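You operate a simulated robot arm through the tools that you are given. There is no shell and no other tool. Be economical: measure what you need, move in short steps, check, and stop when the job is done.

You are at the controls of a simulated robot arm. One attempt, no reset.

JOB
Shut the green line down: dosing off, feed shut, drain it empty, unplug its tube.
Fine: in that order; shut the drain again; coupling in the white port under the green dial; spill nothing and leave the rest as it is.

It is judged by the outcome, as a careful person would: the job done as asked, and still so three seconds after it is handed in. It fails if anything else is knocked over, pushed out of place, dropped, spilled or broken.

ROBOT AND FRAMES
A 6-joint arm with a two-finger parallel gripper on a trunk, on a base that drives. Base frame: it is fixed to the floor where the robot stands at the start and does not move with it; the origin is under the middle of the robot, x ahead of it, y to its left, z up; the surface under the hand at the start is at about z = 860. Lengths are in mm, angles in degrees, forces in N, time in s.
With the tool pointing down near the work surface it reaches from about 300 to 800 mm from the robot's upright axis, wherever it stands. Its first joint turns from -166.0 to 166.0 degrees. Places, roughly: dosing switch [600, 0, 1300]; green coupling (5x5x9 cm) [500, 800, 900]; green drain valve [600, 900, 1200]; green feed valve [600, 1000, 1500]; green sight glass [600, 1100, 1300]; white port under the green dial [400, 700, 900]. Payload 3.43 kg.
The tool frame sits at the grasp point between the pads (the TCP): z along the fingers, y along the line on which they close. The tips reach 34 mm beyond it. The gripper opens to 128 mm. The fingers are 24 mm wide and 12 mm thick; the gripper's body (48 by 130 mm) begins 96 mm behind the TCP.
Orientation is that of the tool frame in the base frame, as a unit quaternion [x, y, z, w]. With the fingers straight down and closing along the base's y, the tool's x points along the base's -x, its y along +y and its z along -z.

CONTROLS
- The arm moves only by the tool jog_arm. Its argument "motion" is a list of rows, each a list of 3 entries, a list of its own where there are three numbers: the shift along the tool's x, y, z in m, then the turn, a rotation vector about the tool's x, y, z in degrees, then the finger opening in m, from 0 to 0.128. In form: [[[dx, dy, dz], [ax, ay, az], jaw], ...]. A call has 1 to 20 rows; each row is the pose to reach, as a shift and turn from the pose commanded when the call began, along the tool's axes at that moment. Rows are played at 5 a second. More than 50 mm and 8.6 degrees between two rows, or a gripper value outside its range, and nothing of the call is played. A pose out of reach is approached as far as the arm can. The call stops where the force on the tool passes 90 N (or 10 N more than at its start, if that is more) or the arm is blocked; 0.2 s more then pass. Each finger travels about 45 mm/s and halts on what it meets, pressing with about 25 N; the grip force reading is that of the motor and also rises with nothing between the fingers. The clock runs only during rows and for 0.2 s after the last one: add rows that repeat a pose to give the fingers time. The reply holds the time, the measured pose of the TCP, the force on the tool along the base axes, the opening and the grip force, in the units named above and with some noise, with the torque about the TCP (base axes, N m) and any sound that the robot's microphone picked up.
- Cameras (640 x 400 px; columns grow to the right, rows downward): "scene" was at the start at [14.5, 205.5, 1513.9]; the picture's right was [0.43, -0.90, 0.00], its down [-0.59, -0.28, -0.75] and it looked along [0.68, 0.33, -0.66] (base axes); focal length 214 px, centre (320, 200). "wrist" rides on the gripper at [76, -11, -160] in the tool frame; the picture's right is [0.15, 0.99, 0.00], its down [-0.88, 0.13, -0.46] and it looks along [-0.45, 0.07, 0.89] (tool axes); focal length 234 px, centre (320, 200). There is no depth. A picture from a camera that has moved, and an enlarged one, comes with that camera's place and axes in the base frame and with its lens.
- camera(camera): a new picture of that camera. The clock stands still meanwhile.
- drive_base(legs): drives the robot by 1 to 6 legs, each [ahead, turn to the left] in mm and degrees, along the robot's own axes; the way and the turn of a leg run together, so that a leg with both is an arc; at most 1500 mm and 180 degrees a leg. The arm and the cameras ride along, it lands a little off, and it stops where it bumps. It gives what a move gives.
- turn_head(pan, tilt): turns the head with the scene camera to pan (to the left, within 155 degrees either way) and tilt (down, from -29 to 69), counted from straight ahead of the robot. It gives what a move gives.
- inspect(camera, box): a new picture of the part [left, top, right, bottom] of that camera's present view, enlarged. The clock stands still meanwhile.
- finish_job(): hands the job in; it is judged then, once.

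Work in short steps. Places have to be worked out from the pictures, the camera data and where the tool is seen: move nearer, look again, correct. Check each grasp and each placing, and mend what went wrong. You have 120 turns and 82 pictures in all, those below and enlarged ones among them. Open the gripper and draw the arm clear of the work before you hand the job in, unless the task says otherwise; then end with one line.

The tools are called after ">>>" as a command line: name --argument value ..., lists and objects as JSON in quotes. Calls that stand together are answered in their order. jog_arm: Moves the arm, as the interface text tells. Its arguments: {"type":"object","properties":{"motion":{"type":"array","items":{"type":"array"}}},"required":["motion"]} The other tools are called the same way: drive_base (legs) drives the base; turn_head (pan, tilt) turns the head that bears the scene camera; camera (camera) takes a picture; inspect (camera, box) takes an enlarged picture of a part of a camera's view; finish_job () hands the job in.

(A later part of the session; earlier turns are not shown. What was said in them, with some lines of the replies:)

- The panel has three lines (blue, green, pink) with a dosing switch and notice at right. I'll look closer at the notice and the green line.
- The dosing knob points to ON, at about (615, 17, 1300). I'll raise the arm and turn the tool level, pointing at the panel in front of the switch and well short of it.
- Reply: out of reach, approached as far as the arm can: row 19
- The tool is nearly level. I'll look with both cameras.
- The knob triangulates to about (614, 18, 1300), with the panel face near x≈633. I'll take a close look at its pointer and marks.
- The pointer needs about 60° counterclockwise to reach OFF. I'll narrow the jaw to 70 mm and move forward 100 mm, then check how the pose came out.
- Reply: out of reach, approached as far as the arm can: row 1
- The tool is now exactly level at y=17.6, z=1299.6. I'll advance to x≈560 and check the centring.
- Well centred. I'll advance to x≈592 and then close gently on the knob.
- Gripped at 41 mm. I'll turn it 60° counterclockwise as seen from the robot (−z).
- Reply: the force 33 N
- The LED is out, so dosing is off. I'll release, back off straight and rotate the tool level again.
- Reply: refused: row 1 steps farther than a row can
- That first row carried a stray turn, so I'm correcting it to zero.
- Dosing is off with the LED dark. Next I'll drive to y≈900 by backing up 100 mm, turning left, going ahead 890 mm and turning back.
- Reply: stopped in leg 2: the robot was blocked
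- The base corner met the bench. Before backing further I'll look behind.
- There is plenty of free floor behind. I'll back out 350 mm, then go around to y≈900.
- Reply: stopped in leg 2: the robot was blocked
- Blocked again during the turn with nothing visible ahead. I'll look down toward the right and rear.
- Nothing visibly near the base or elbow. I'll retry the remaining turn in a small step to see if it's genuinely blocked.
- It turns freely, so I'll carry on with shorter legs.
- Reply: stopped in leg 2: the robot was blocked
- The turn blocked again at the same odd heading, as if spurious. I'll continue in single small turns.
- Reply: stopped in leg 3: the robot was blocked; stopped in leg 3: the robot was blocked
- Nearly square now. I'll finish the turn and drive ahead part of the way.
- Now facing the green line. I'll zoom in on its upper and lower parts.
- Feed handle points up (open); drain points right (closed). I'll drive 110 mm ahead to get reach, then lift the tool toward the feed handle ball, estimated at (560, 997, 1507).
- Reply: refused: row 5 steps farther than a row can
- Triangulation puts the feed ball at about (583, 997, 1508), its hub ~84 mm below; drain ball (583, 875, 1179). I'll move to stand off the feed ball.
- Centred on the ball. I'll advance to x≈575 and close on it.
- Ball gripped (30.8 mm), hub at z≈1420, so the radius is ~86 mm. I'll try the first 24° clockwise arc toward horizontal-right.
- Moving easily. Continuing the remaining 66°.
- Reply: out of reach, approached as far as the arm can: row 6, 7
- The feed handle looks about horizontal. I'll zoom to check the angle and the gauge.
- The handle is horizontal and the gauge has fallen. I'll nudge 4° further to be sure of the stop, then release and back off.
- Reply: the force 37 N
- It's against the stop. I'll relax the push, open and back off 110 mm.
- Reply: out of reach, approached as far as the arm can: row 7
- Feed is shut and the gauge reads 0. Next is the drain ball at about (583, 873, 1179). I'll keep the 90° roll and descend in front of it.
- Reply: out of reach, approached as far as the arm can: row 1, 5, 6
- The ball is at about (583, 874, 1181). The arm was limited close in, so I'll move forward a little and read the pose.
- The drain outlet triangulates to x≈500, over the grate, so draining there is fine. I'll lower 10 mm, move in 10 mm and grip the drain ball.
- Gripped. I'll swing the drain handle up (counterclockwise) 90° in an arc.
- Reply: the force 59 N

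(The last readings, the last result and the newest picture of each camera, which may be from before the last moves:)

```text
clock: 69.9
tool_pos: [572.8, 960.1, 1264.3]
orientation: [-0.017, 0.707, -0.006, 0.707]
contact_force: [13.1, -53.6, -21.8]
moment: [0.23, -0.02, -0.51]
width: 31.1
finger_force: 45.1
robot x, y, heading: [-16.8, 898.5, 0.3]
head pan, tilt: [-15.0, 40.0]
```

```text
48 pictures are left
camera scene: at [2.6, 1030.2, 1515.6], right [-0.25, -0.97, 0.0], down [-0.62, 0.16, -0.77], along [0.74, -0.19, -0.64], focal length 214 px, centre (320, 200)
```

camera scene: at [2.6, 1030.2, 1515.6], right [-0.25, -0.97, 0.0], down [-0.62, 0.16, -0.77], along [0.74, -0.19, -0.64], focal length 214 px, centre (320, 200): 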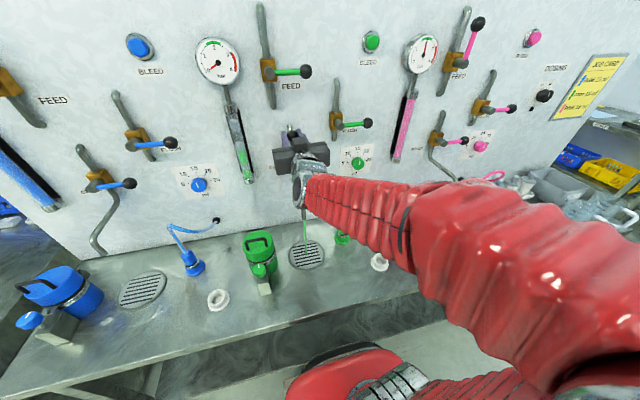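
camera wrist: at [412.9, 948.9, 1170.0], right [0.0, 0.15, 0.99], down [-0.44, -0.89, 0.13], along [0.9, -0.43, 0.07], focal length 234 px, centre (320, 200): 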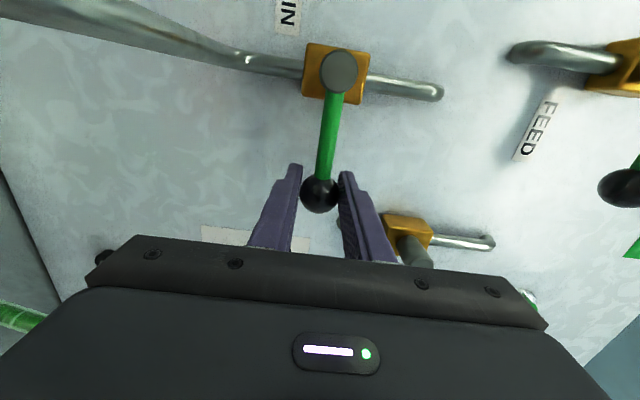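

It's at the stop and a green stream runs into the grate, with the sight-glass level falling. I'll relax the push slightly and wait.

>>> jog_arm --motion '[[[0, -0.003, 0], [0, 0, 2], 0.02], [[0, -0.003, 0], [0, 0, 2], 0.02], [[0, -0.003, 0], [0, 0, 2], 0.02], [[0, -0.003, 0], [0, 0, 2], 0.02], [[0, -0.003, 0], [0, 0, 2], 0.02], [[0, -0.003, 0], [0, 0, 2], 0.02], [[0, -0.003, 0], [0, 0, 2], 0.02], [[0, -0.003, 0], [0, 0, 2], 0.02], [[0, -0.003, 0], [0, 0, 2], 0.02], [[0, -0.003, 0], [0, 0, 2], 0.02], [[0, -0.003, 0], [0, 0, 2], 0.02], [[0, -0.003, 0], [0, 0, 2], 0.02], [[0, -0.003, 0], [0, 0, 2], 0.02], [[0, -0.003, 0], [0, 0, 2], 0.02], [[0, -0.003, 0], [0, 0, 2], 0.02]]'

>>> inspect --camera "scene" --box '[180, 30, 400, 290]'

```text
clock: 73.1
tool_pos: [572.1, 959.5, 1265.2]
orientation: [-0.006, 0.707, 0.007, 0.707]
contact_force: [3.4, -41.8, -20.5]
moment: [0.09, 0.26, -0.42]
width: 30.8
finger_force: 45.5
robot x, y, heading: [-16.6, 894.8, 0.3]
head pan, tilt: [-15.0, 40.0]
```

```text
1.54 times, centred on (290, 160) of scene
camera zoom: at [1.9, 1030.6, 1515.5], right [-0.25, -0.97, 0.0], down [-0.62, 0.16, -0.77], along [0.74, -0.19, -0.64], focal length 330 px, centre (366, 262)
```

zoom: 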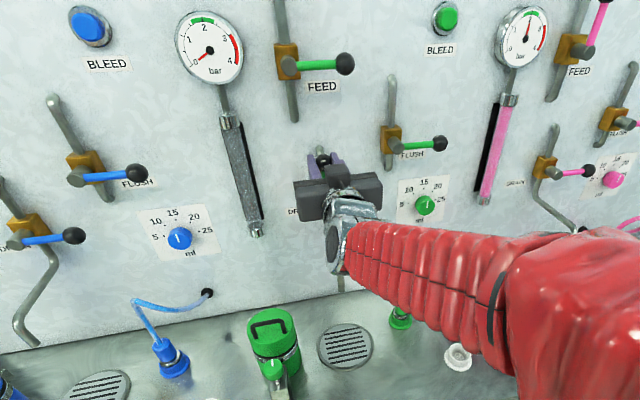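

The sight glass appears empty and the stream has stopped. I'll wait two seconds more and check closely.

>>> jog_arm --motion '[[[0, -0.002, 0], [0, 0, 0], 0.02], [[0, -0.002, 0], [0, 0, 0], 0.02], [[0, -0.002, 0], [0, 0, 0], 0.02], [[0, -0.002, 0], [0, 0, 0], 0.02], [[0, -0.002, 0], [0, 0, 0], 0.02], [[0, -0.002, 0], [0, 0, 0], 0.02], [[0, -0.002, 0], [0, 0, 0], 0.02], [[0, -0.002, 0], [0, 0, 0], 0.02], [[0, -0.002, 0], [0, 0, 0], 0.02], [[0, -0.002, 0], [0, 0, 0], 0.02]]'

>>> inspect --camera "scene" --box '[210, 100, 350, 280]'

```text
clock: 75.3
tool_pos: [571.5, 958.3, 1264.4]
orientation: [-0.008, 0.707, 0.008, 0.707]
contact_force: [2.1, -23.9, -18.4]
moment: [0.09, 0.22, -0.27]
width: 31.0
finger_force: 45.5
robot x, y, heading: [-19.5, 897.5, 0.6]
head pan, tilt: [-15.0, 40.0]
```

```text
2.22 times, centred on (280, 190) of scene
camera zoom: at [1.9, 1031.2, 1515.5], right [-0.25, -0.97, 0.0], down [-0.62, 0.16, -0.77], along [0.74, -0.19, -0.64], focal length 477 px, centre (409, 222)
```

zoom: 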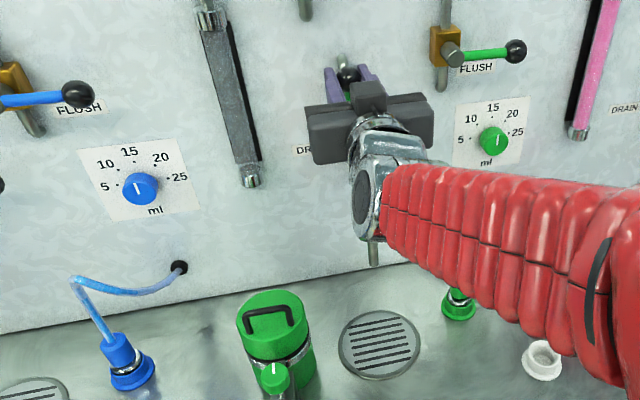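

Sight glass is clear and empty with no stream. Shutting the drain again: a clockwise arc back to the right.

>>> jog_arm --motion '[[[0.0008, -0.0118, 0], [0, 0, 8], 0.02], [[0.0033, -0.0234, 0], [0, 0, 16], 0.02], [[0.0073, -0.0346, 0], [0, 0, 24], 0.02], [[0.0129, -0.045, 0], [0, 0, 32], 0.02], [[0.0199, -0.0546, 0], [0, 0, 40], 0.02], [[0.0281, -0.0632, 0], [0, 0, 48], 0.02], [[0.0375, -0.0705, 0], [0, 0, 56], 0.02], [[0.0477, -0.0764, 0], [0, 0, 64], 0.02], [[0.0587, -0.0808, 0], [0, 0, 72], 0.02], [[0.0702, -0.0837, 0], [0, 0, 80], 0.02], [[0.082, -0.085, 0], [0, 0, 88], 0.02], [[0.088, -0.085, 0], [0, 0, 92], 0.02], [[0.088, -0.085, 0], [0, 0, 92], 0.02]]'

>>> inspect --camera "scene" --box '[220, 30, 440, 250]'

```text
clock: 78.1
tool_pos: [573.2, 873.4, 1179.4]
orientation: [0.503, 0.494, 0.516, 0.486]
contact_force: [-20.0, -20.2, 14.1]
moment: [0.11, -0.2, -0.16]
width: 30.9
finger_force: 45.1
robot x, y, heading: [-19.9, 895.8, 0.5]
head pan, tilt: [-15.0, 40.0]
```

```text
1.82 times, centred on (330, 140) of scene
camera zoom: at [-0.2, 1031.2, 1515.5], right [-0.25, -0.97, 0.0], down [-0.62, 0.16, -0.77], along [0.74, -0.19, -0.64], focal length 390 px, centre (302, 309)
```

zoom: 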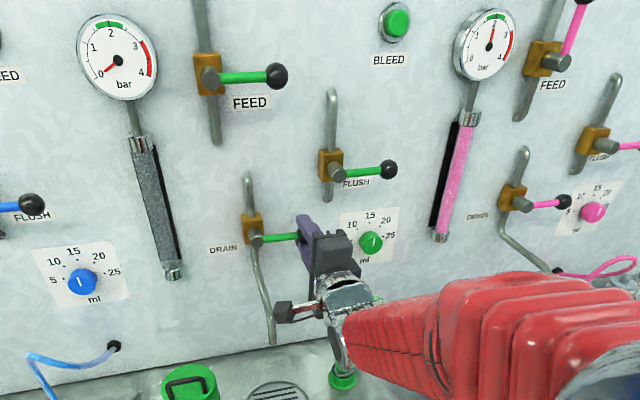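

Drain is shut and the gauge is at 0. I'll release, back off, rise a bit and roll the tool back to level.

>>> jog_arm --motion '[[[0, 0.003, 0], [0, 0, -2], 0.035], [[0, 0.003, 0], [0, 0, -2], 0.05], [[0, 0.003, 0], [0, 0, -2], 0.06], [[0, 0.003, 0], [0, 0, -2], 0.06], [[0, 0.003, -0.04], [0, 0, -2], 0.06], [[0, 0.003, -0.075], [0, 0, -2], 0.06], [[0, 0.04, -0.1], [0, 0, -8], 0.06], [[0, 0.08, -0.12], [0, 0, -16], 0.06], [[0, 0.12, -0.14], [0, 0, -24], 0.06], [[0, 0.14, -0.16], [0, 0, -32], 0.06], [[0, 0.14, -0.16], [0, 0, -40], 0.06], [[0, 0.14, -0.16], [0, 0, -48], 0.06], [[0, 0.14, -0.16], [0, 0, -56], 0.06], [[0, 0.14, -0.16], [0, 0, -64], 0.06], [[0, 0.14, -0.16], [0, 0, -72], 0.06], [[0, 0.14, -0.16], [0, 0, -80], 0.06], [[0, 0.14, -0.16], [0, 0, -88], 0.06], [[0, 0.14, -0.16], [0, 0, -90], 0.06]]'

>>> camera --camera "scene"

```text
clock: 81.9
tool_pos: [412.5, 866.3, 1317.2]
orientation: [0.005, 0.707, 0.019, 0.707]
contact_force: [0.2, -0.5, 0.3]
moment: [-0.02, 0.0, 0.02]
width: 60.1
finger_force: 0.0
out of reach, approached as far as the arm can: row 6, 7
robot x, y, heading: [-15.6, 897.8, 0.2]
head pan, tilt: [-15.0, 40.0]
```

```text
44 pictures are left
camera scene: at [0.9, 1031.9, 1515.4], right [-0.25, -0.97, 0.0], down [-0.62, 0.16, -0.77], along [0.74, -0.19, -0.64], focal length 214 px, centre (320, 200)
```

scene: 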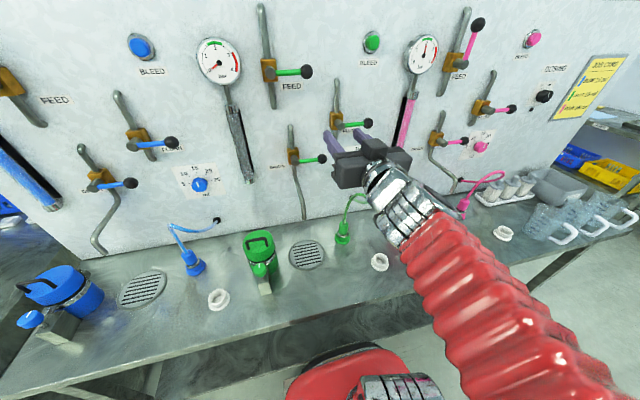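

Valves all correct. A close look at the coupling and port.

>>> inspect --camera "scene" --box '[310, 180, 430, 290]'

```text
3.64 times, centred on (370, 235) of scene
camera zoom: at [0.9, 1031.9, 1515.4], right [-0.25, -0.97, 0.0], down [-0.62, 0.16, -0.77], along [0.74, -0.19, -0.64], focal length 780 px, centre (138, 73)
```

zoom: 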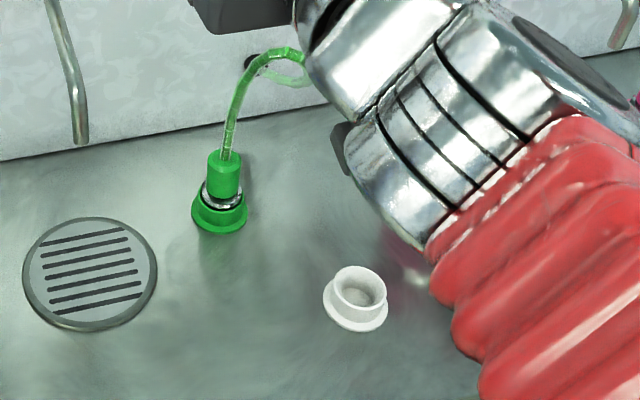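

I'll back the base 150 mm for room, then tilt the tool 45° down in front of the coupling (at ~(486, 785, 905)), so the tube stays clear of the palm.

>>> drive_base --legs '[[-150, 0]]'

>>> jog_arm --motion '[[[0.034, -0.012, 0.017], [0, 6.5, 0], 0.07], [[0.068, -0.024, 0.034], [0, 13, 0], 0.07], [[0.102, -0.036, 0.051], [0, 19.5, 0], 0.07], [[0.136, -0.048, 0.068], [0, 26, 0], 0.07], [[0.17, -0.06, 0.085], [0, 32.5, 0], 0.07], [[0.204, -0.07, 0.102], [0, 39, 0], 0.07], [[0.237, -0.081, 0.118], [0, 45, 0], 0.07], [[0.237, -0.081, 0.118], [0, 45, 0], 0.07]]'

>>> camera --camera "wrist"

>>> camera --camera "scene"

```text
clock: 83.5
tool_pos: [260.9, 866.4, 1317.8]
orientation: [0.005, 0.707, 0.019, 0.707]
contact_force: [0.2, -0.4, 0.4]
moment: [-0.01, -0.01, 0.01]
width: 60.1
finger_force: 0.0
robot x, y, heading: [-168.0, 894.5, 0.2]
head pan, tilt: [-15.0, 40.0]
```

```text
clock: 85.3
tool_pos: [380.9, 795.3, 1078.7]
orientation: [-0.003, 0.924, 0.02, 0.382]
contact_force: [-0.1, -1.0, 0.3]
moment: [0.01, -0.01, -0.02]
width: 70.0
finger_force: 0.0
robot x, y, heading: [-172.4, 897.3, 0.2]
head pan, tilt: [-15.0, 40.0]
```

```text
42 pictures are left
camera wrist: at [214.8, 778.4, 1137.6], right [-0.12, 0.99, -0.07], down [0.3, 0.1, 0.95], along [0.95, 0.1, -0.31], focal length 234 px, centre (320, 200)
```

wrist: 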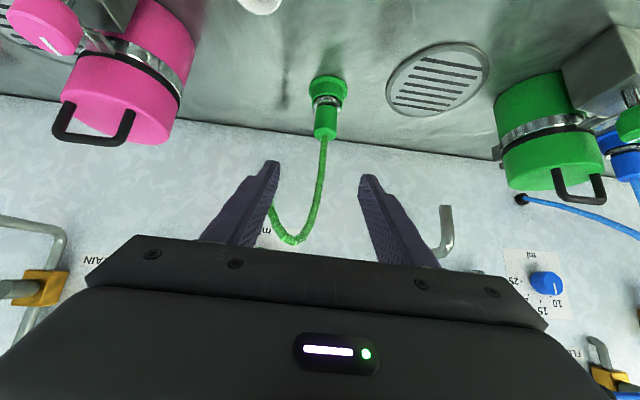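

```text
41 pictures are left
camera scene: at [-150.8, 1031.2, 1515.4], right [-0.25, -0.97, 0.0], down [-0.62, 0.16, -0.77], along [0.74, -0.2, -0.64], focal length 214 px, centre (320, 200)
```

scene: 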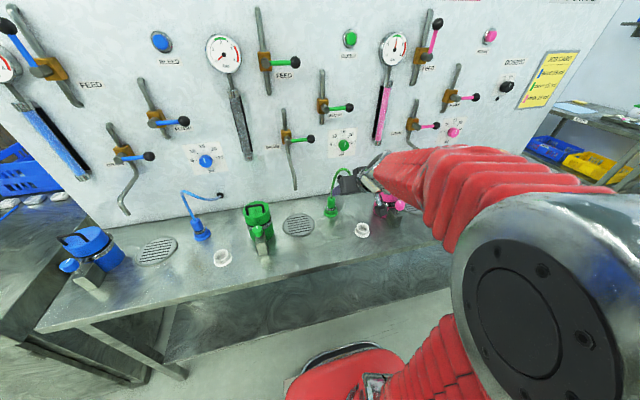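

Refined: coupling cylinder axis about (521, 808), z 880–938. I'll approach along the tool axis, stopping short to check.

>>> jog_arm --motion '[[[0.005, 0.001, 0.035], [0, 0, 0], 0.07], [[0.01, 0.003, 0.07], [0, 0, 0], 0.07], [[0.0175, 0.0044, 0.105], [0, 0, 0], 0.07], [[0.0175, 0.0044, 0.135], [0, 0, 0], 0.07], [[0.0175, 0.0044, 0.135], [0, 0, 0], 0.07]]'

>>> camera --camera "wrist"

>>> inspect --camera "scene" --box '[270, 140, 430, 260]'

```text
clock: 86.5
tool_pos: [463.6, 804.7, 971.3]
orientation: [-0.003, 0.924, 0.02, 0.383]
contact_force: [0.4, 0.6, 0.6]
moment: [-0.01, 0.0, -0.01]
width: 70.2
finger_force: 0.0
robot x, y, heading: [-170.8, 895.5, 0.2]
head pan, tilt: [-15.0, 40.0]
```

```text
40 pictures are left
camera wrist: at [298.1, 787.0, 1030.4], right [-0.12, 0.99, -0.07], down [0.3, 0.1, 0.95], along [0.95, 0.1, -0.31], focal length 234 px, centre (320, 200)
```

wrist: 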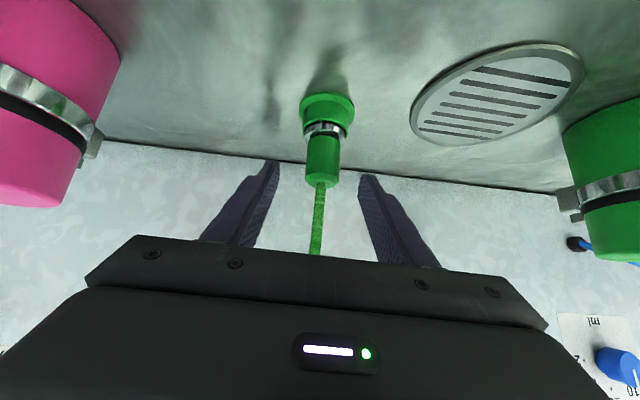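

```text
3.33 times, centred on (350, 200) of scene
camera zoom: at [-150.6, 1031.2, 1515.4], right [-0.25, -0.97, 0.0], down [-0.62, 0.16, -0.77], along [0.74, -0.2, -0.64], focal length 715 px, centre (220, 200)
```

zoom: 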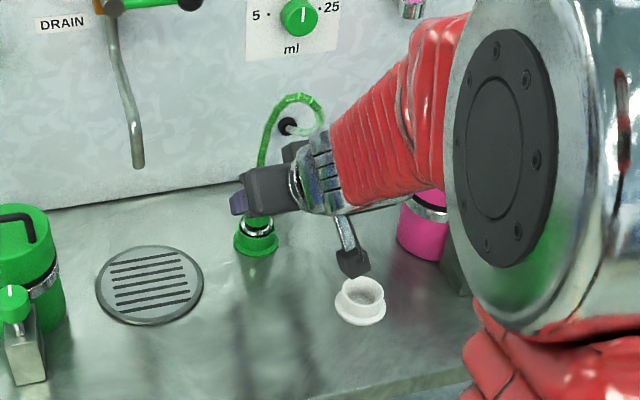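

Alignment is good. I'll advance the last 80 mm and close gently on the coupling body.

>>> jog_arm --motion '[[[0.001, 0.001, 0.03], [0, 0, 0], 0.07], [[0.001, 0.002, 0.06], [0, 0, 0], 0.07], [[0.001, 0.002, 0.08], [0, 0, 0], 0.07], [[0.001, 0.002, 0.08], [0, 0, 0], 0.05], [[0.001, 0.002, 0.08], [0, 0, 0], 0.035], [[0.001, 0.002, 0.08], [0, 0, 0], 0.02], [[0.001, 0.002, 0.08], [0, 0, 0], 0.02]]'

>>> camera --camera "wrist"

```text
clock: 88.2
tool_pos: [520.4, 809.8, 914.1]
orientation: [-0.002, 0.923, 0.019, 0.383]
contact_force: [5.0, -7.1, 3.7]
moment: [-0.31, -0.17, 0.04]
width: 33.4
finger_force: 25.3
robot x, y, heading: [-174.7, 893.4, 0.4]
head pan, tilt: [-15.0, 40.0]
```

```text
38 pictures are left
camera wrist: at [353.6, 792.6, 973.2], right [-0.12, 0.99, -0.07], down [0.3, 0.1, 0.95], along [0.95, 0.1, -0.31], focal length 234 px, centre (320, 200)
```

wrist: 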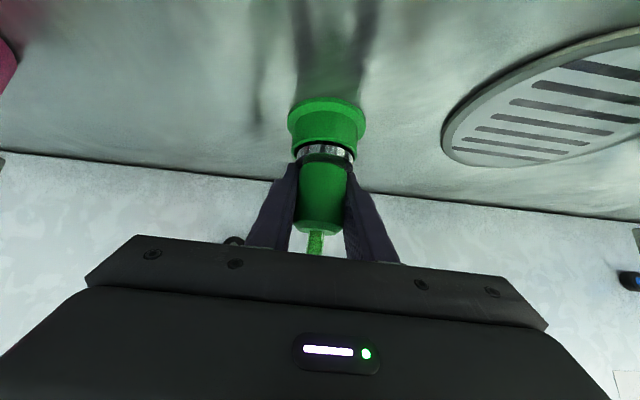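

Gripped at 33 mm. I'll let the grip settle, then pull straight up 30 mm in small steps.

>>> jog_arm --motion '[[[0, 0, 0], [0, 0, 0], 0.015], [[0, 0, 0], [0, 0, 0], 0.015], [[-0.0035, 0.0002, -0.0035], [0, 0, 0], 0.015], [[-0.007, 0.0003, -0.007], [0, 0, 0], 0.015], [[-0.0105, 0.0005, -0.0105], [0, 0, 0], 0.015], [[-0.014, 0.0007, -0.014], [0, 0, 0], 0.015], [[-0.0175, 0.0009, -0.0175], [0, 0, 0], 0.015], [[-0.021, 0.001, -0.021], [0, 0, 0], 0.015], [[-0.021, 0.001, -0.021], [0, 0, 0], 0.015]]'

>>> camera --camera "wrist"

```text
clock: 90.2
tool_pos: [520.4, 810.4, 943.5]
orientation: [-0.002, 0.924, 0.019, 0.383]
contact_force: [-0.2, 0.6, -1.0]
moment: [-0.01, 0.0, -0.02]
width: 33.0
finger_force: 25.1
robot x, y, heading: [-168.1, 896.4, 0.3]
head pan, tilt: [-15.0, 40.0]
```

```text
37 pictures are left
camera wrist: at [353.5, 793.4, 1002.3], right [-0.12, 0.99, -0.07], down [0.3, 0.1, 0.95], along [0.95, 0.1, -0.31], focal length 234 px, centre (320, 200)
```

wrist: 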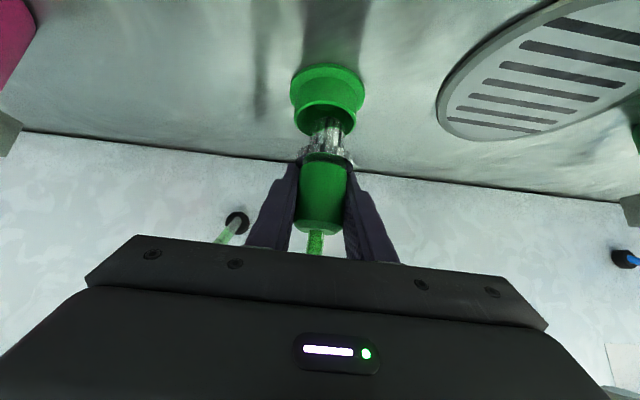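

The coupling is out cleanly with negligible force. I'll lift to z≈1010 and carry it over near the white port.

>>> jog_arm --motion '[[[-0.024, 0.001, -0.024], [0, 0, 0], 0.015], [[-0.0466, 0.0023, -0.0467], [0, 0, 0], 0.015], [[-0.027, -0.0147, -0.067], [0, 0, 0], 0.015], [[-0.0075, -0.0317, -0.0875], [0, 0, 0], 0.015], [[0.0123, -0.0487, -0.108], [0, 0, 0], 0.015], [[0.032, -0.0657, -0.1285], [0, 0, 0], 0.015], [[0.0517, -0.0827, -0.149], [0, 0, 0], 0.015], [[0.0517, -0.0827, -0.149], [0, 0, 0], 0.015]]'

>>> camera --camera "wrist"

>>> camera --camera "scene"

```text
clock: 92.0
tool_pos: [380.4, 723.1, 1009.8]
orientation: [-0.003, 0.924, 0.02, 0.383]
contact_force: [0.7, 0.1, -1.5]
moment: [0.0, -0.03, 0.02]
width: 32.8
finger_force: 25.7
robot x, y, heading: [-169.2, 892.4, 0.6]
head pan, tilt: [-15.0, 40.0]
```

```text
36 pictures are left
camera wrist: at [212.8, 705.7, 1068.3], right [-0.12, 0.99, -0.07], down [0.3, 0.1, 0.95], along [0.95, 0.1, -0.31], focal length 234 px, centre (320, 200)
```

wrist: 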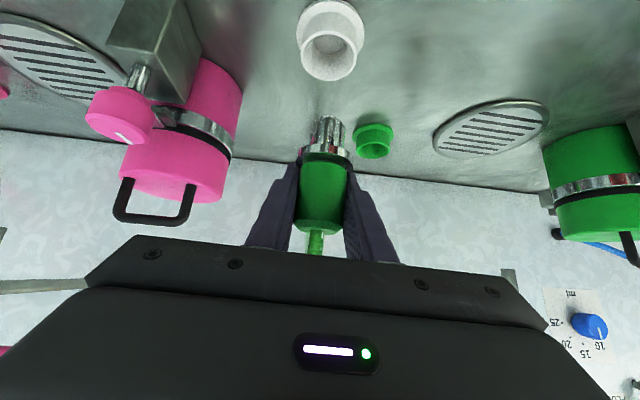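

```text
35 pictures are left
camera scene: at [-150.7, 1031.2, 1515.4], right [-0.25, -0.97, 0.0], down [-0.62, 0.16, -0.77], along [0.74, -0.19, -0.64], focal length 214 px, centre (320, 200)
```

scene: 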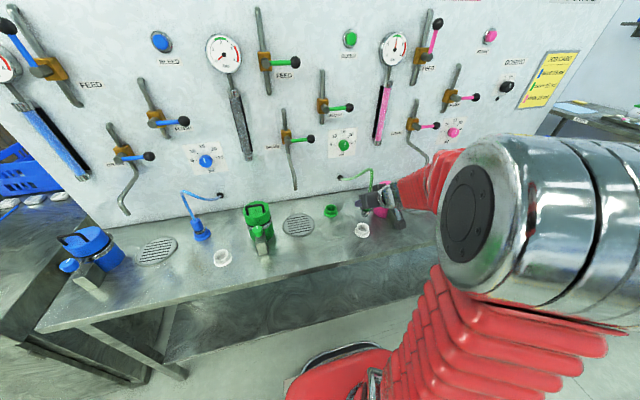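

The white port is in view. I'll zoom for a precise relative fix of both sockets.

>>> inspect --camera "wrist" --box '[270, 0, 430, 170]'

```text
2.35 times, centred on (350, 85) of wrist
camera zoom: at [212.8, 705.7, 1068.3], right [-0.12, 0.99, -0.07], down [0.3, 0.1, 0.95], along [0.95, 0.1, -0.31], focal length 551 px, centre (249, 471)
```

zoom: 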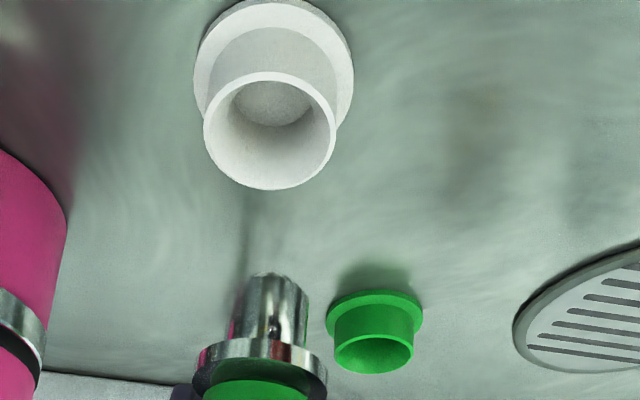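

Port axis estimated at (374.5, 719.5). I'll descend to just above the rim (TCP z≈953) and check alignment.

>>> jog_arm --motion '[[[0.015, -0.002, 0.012], [0, 0, 0], 0.015], [[0.03, -0.004, 0.024], [0, 0, 0], 0.015], [[0.0442, -0.0055, 0.0359], [0, 0, 0], 0.015], [[0.0442, -0.0055, 0.0359], [0, 0, 0], 0.015]]'

>>> inspect --camera "wrist" --box '[230, 50, 420, 250]'

>>> inspect --camera "scene" --box '[330, 180, 430, 260]'

```text
clock: 93.0
tool_pos: [374.2, 719.0, 951.3]
orientation: [-0.003, 0.924, 0.02, 0.382]
contact_force: [0.4, 0.1, -1.6]
moment: [0.04, -0.01, 0.02]
width: 33.1
finger_force: 24.9
robot x, y, heading: [-171.9, 898.7, 0.4]
head pan, tilt: [-15.0, 40.0]
```

```text
2.00 times, centred on (325, 150) of wrist
camera zoom: at [207.5, 701.9, 1010.9], right [-0.12, 0.99, -0.07], down [0.3, 0.1, 0.95], along [0.95, 0.1, -0.31], focal length 468 px, centre (310, 300)
```

zoom: 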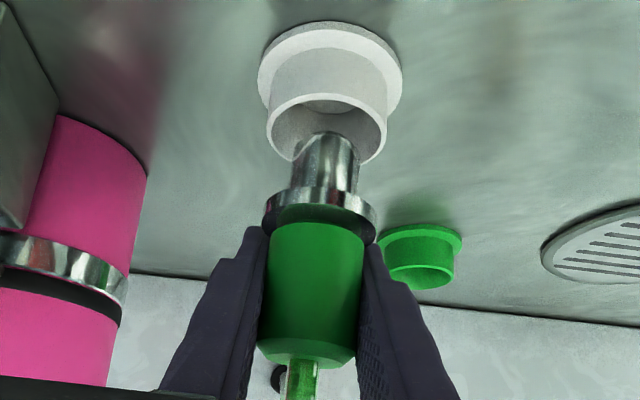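

```text
5.00 times, centred on (380, 220) of scene
camera zoom: at [-150.7, 1031.2, 1515.4], right [-0.25, -0.97, 0.0], down [-0.62, 0.16, -0.77], along [0.74, -0.2, -0.64], focal length 1072 px, centre (20, 100)
```

zoom: 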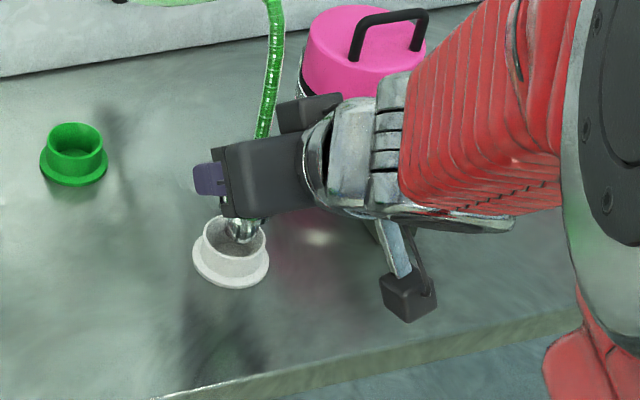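

The nozzle sits centred over the cup in both views. I'll lower straight 20 mm first and read the force.

>>> jog_arm --motion '[[[0.0035, -0.0002, 0.0035], [0, 0, 0], 0.015], [[0.007, -0.0004, 0.007], [0, 0, 0], 0.015], [[0.0105, -0.0005, 0.0105], [0, 0, 0], 0.015], [[0.0141, -0.0007, 0.0141], [0, 0, 0], 0.015]]'

>>> inspect --camera "wrist" --box '[230, 50, 420, 250]'

```text
clock: 94.0
tool_pos: [376.0, 718.3, 934.0]
orientation: [-0.004, 0.923, 0.019, 0.384]
contact_force: [11.4, -0.9, 9.5]
moment: [-0.22, -0.25, -0.03]
width: 33.1
finger_force: 25.6
robot x, y, heading: [-171.0, 897.1, 0.2]
head pan, tilt: [-15.0, 40.0]
```

```text
2.00 times, centred on (325, 150) of wrist
camera zoom: at [208.6, 701.4, 992.5], right [-0.12, 0.99, -0.07], down [0.29, 0.1, 0.95], along [0.95, 0.1, -0.3], focal length 468 px, centre (310, 300)
```

zoom: 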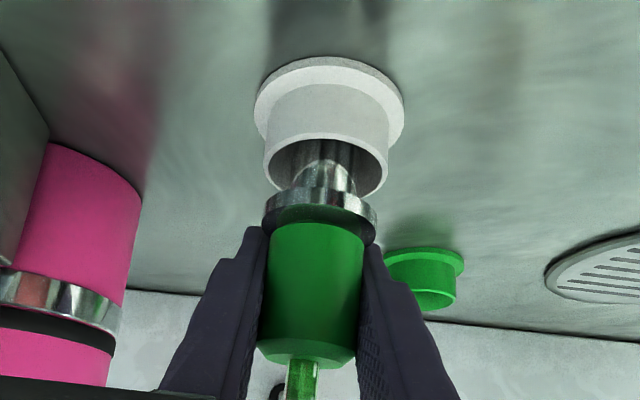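

A light side force (+x 11 N) suggests the nozzle is touching the near wall. I'll raise 4 mm, shift +4 mm in x, and lower again.

>>> jog_arm --motion '[[[-0.0028, 0.0001, -0.0028], [0, 0, 0], 0.015], [[-0.0056, 0.0001, 0], [0, 0, 0], 0.015], [[-0.0028, 0.0001, 0.0028], [0, 0, 0], 0.015], [[0, 0, 0.0056], [0, 0, 0], 0.015], [[0.0028, 0, 0.0084], [0, 0, 0], 0.015]]'

```text
clock: 95.2
tool_pos: [377.7, 719.6, 924.0]
orientation: [-0.003, 0.924, 0.02, 0.383]
contact_force: [2.4, 1.0, -0.3]
moment: [0.02, -0.08, -0.02]
width: 33.1
finger_force: 24.8
robot x, y, heading: [-172.6, 895.4, 0.3]
head pan, tilt: [-15.0, 40.0]
```

Sliding in freely now. I'll lower the last 10 mm until it seats.

>>> jog_arm --motion '[[[0.0028, -0.0001, 0.0028], [0, 0, 0], 0.015], [[0.0053, -0.0002, 0.0053], [0, 0, 0], 0.015], [[0.0071, -0.0003, 0.0071], [0, 0, 0], 0.015], [[0.0085, -0.0004, 0.0085], [0, 0, 0], 0.015]]'

>>> inspect --camera "wrist" --box '[230, 50, 420, 250]'

```text
clock: 96.2
tool_pos: [380.1, 718.1, 915.2]
orientation: [-0.004, 0.923, 0.019, 0.385]
contact_force: [-2.7, 3.0, 20.6]
moment: [0.07, 0.44, 0.06]
width: 33.1
finger_force: 25.1
robot x, y, heading: [-169.3, 893.9, 0.1]
head pan, tilt: [-15.0, 40.0]
```

```text
2.00 times, centred on (325, 150) of wrist
camera zoom: at [212.1, 701.9, 973.0], right [-0.12, 0.99, -0.07], down [0.29, 0.1, 0.95], along [0.95, 0.1, -0.3], focal length 468 px, centre (310, 300)
```

zoom: 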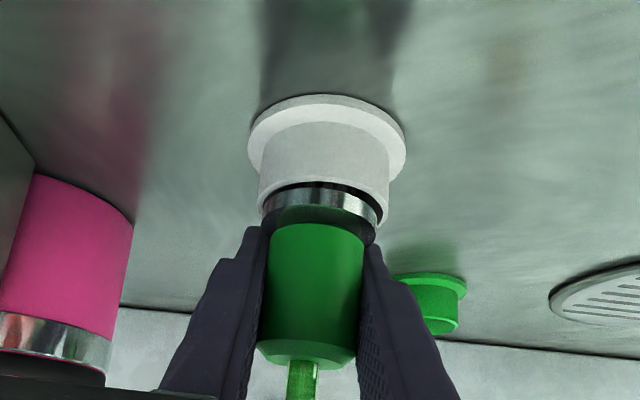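

Contact at z≈915 with 20 N up — nearly the original seated height (914). I'll press a few mm more to check it's bottomed.

>>> jog_arm --motion '[[[0.0014, 0, 0.0014], [0, 0, 0], 0.015], [[0.0028, 0, 0.0028], [0, 0, 0], 0.015], [[0.0028, 0, 0.0028], [0, 0, 0], 0.015]]'

```text
clock: 97.0
tool_pos: [379.6, 719.4, 911.2]
orientation: [-0.004, 0.922, 0.02, 0.386]
contact_force: [9.1, 4.3, 47.3]
moment: [0.05, -0.11, -0.04]
width: 33.6
finger_force: 25.9
robot x, y, heading: [-171.0, 895.5, 0.5]
head pan, tilt: [-15.0, 40.0]
```

>>> inspect --camera "wrist" --box '[230, 50, 420, 250]'

```text
2.00 times, centred on (325, 150) of wrist
camera zoom: at [213.1, 701.9, 970.0], right [-0.12, 0.99, -0.07], down [0.29, 0.11, 0.95], along [0.95, 0.1, -0.3], focal length 468 px, centre (310, 300)
```

zoom: 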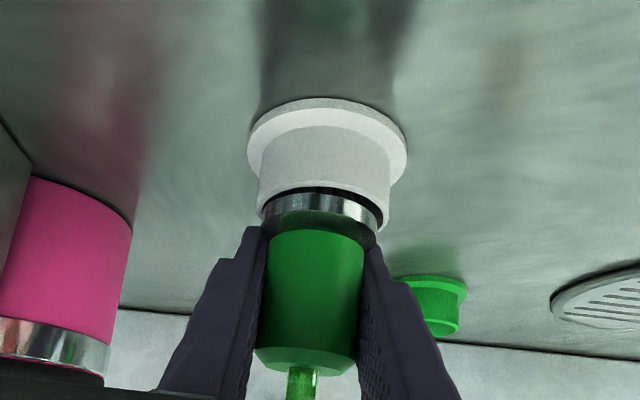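

The coupling is bottomed and the collar sits as it did in the green socket. I'll relax the press, open, and back out along the tool axis.

>>> jog_arm --motion '[[[-0.002, 0, -0.002], [0, 0, 0], 0.015], [[-0.003, 0, -0.003], [0, 0, 0], 0.03], [[-0.003, 0, -0.003], [0, 0, 0], 0.045], [[-0.003, 0, -0.003], [0, 0, 0], 0.06], [[-0.003, 0, -0.003], [0, 0, 0], 0.07], [[-0.003, 0, -0.003], [0, 0, 0], 0.07]]'

>>> camera --camera "wrist"

```text
clock: 98.3
tool_pos: [377.8, 719.1, 913.5]
orientation: [-0.003, 0.924, 0.02, 0.383]
contact_force: [-0.8, 0.5, -0.2]
moment: [0.02, -0.02, -0.01]
width: 70.0
finger_force: 0.1
robot x, y, heading: [-172.3, 894.7, 0.2]
head pan, tilt: [-15.0, 40.0]
```

```text
28 pictures are left
camera wrist: at [211.6, 702.3, 972.0], right [-0.12, 0.99, -0.07], down [0.3, 0.1, 0.95], along [0.95, 0.1, -0.31], focal length 234 px, centre (320, 200)
```

wrist: 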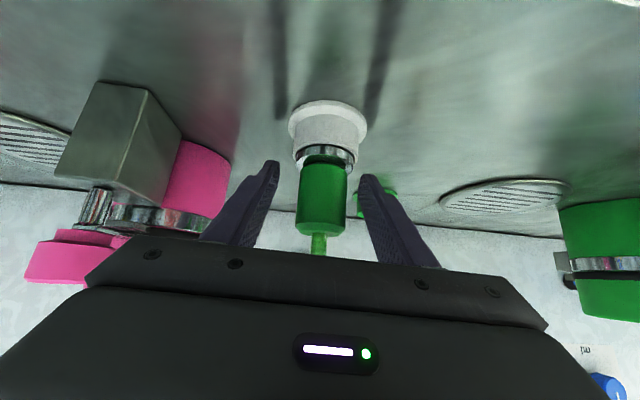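

It stands seated by itself. Backing out along the tool axis and up.

>>> jog_arm --motion '[[[0, 0, -0.03], [0, 0, 0], 0.07], [[0, 0, -0.065], [0, 0, 0], 0.07], [[0, 0, -0.1], [0, 0, 0], 0.07], [[-0.02, 0, -0.14], [0, 0, 0], 0.07], [[-0.05, 0, -0.17], [0, 0, 0], 0.07]]'

>>> camera --camera "wrist"

>>> camera --camera "scene"

```text
clock: 99.5
tool_pos: [292.8, 711.2, 1068.5]
orientation: [-0.002, 0.924, 0.019, 0.382]
contact_force: [0.5, -0.2, 0.3]
moment: [0.01, 0.01, -0.02]
width: 69.8
finger_force: 0.1
robot x, y, heading: [-171.8, 894.5, 0.3]
head pan, tilt: [-15.0, 40.0]
```

```text
27 pictures are left
camera wrist: at [126.4, 694.5, 1127.9], right [-0.12, 0.99, -0.07], down [0.3, 0.1, 0.95], along [0.95, 0.1, -0.31], focal length 234 px, centre (320, 200)
```

wrist: 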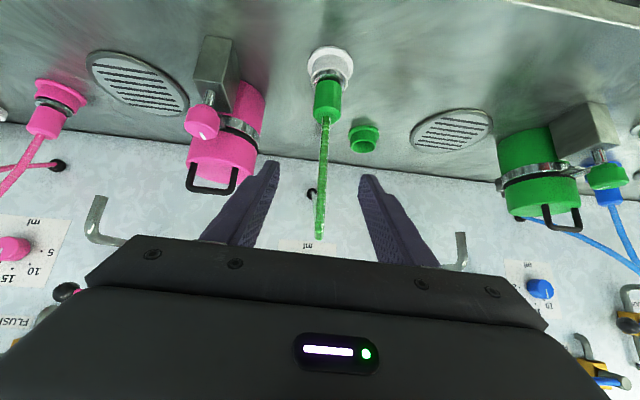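

```text
26 pictures are left
camera scene: at [-150.7, 1031.2, 1515.4], right [-0.25, -0.97, 0.0], down [-0.62, 0.16, -0.77], along [0.74, -0.2, -0.64], focal length 214 px, centre (320, 200)
```

scene: 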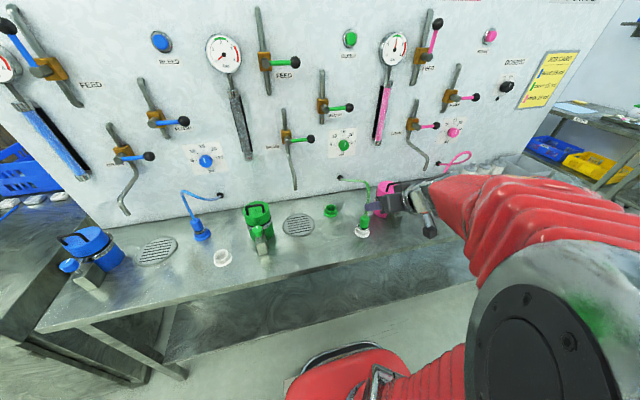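

Coupling stands in the white port. I'll drive back 200 mm to be clear and check once more.

>>> drive_base --legs '[[-200, 0]]'

>>> inspect --camera "scene" --box '[200, 60, 440, 260]'

>>> inspect --camera "wrist" --box '[220, 20, 420, 200]'

```text
clock: 101.4
tool_pos: [93.4, 709.8, 1068.8]
orientation: [-0.003, 0.924, 0.02, 0.382]
contact_force: [0.1, 0.2, -0.7]
moment: [-0.01, 0.0, -0.02]
width: 70.1
finger_force: 0.0
robot x, y, heading: [-368.9, 892.8, 0.2]
head pan, tilt: [-15.0, 40.0]
```

```text
2.00 times, centred on (320, 160) of scene
camera zoom: at [-350.1, 1030.3, 1515.4], right [-0.25, -0.97, 0.0], down [-0.62, 0.16, -0.77], along [0.74, -0.2, -0.64], focal length 429 px, centre (320, 280)
```

zoom: 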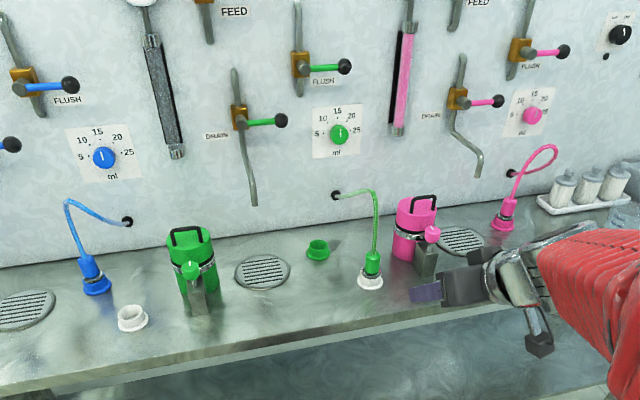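

```text
2.22 times, centred on (320, 110) of wrist
camera zoom: at [-72.8, 693.7, 1127.6], right [-0.12, 0.99, -0.07], down [0.3, 0.1, 0.95], along [0.95, 0.1, -0.31], focal length 520 px, centre (320, 400)
```

zoom: 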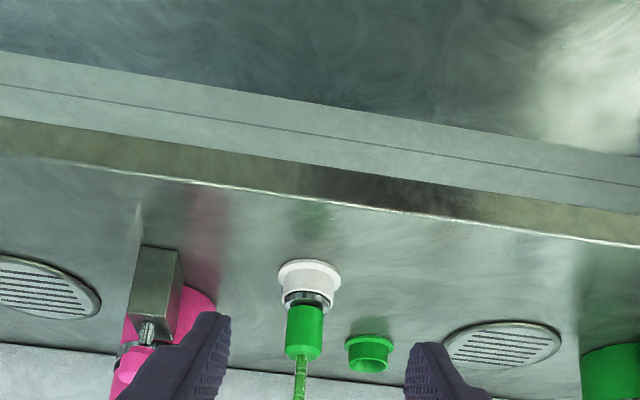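

All as asked: dosing is off, feed and drain are shut, the glass is empty, the coupling is upright in the white port, and the arm is clear and open. Handing in.

>>> finish_job

```text
The job is handed in.
```

The green line is shut down in the order you gave: dosing is off, the feed is shut, the line is drained empty with the drain shut again, and the coupling is in the white port under the green dial. I saw no spill and nothing else out of place.
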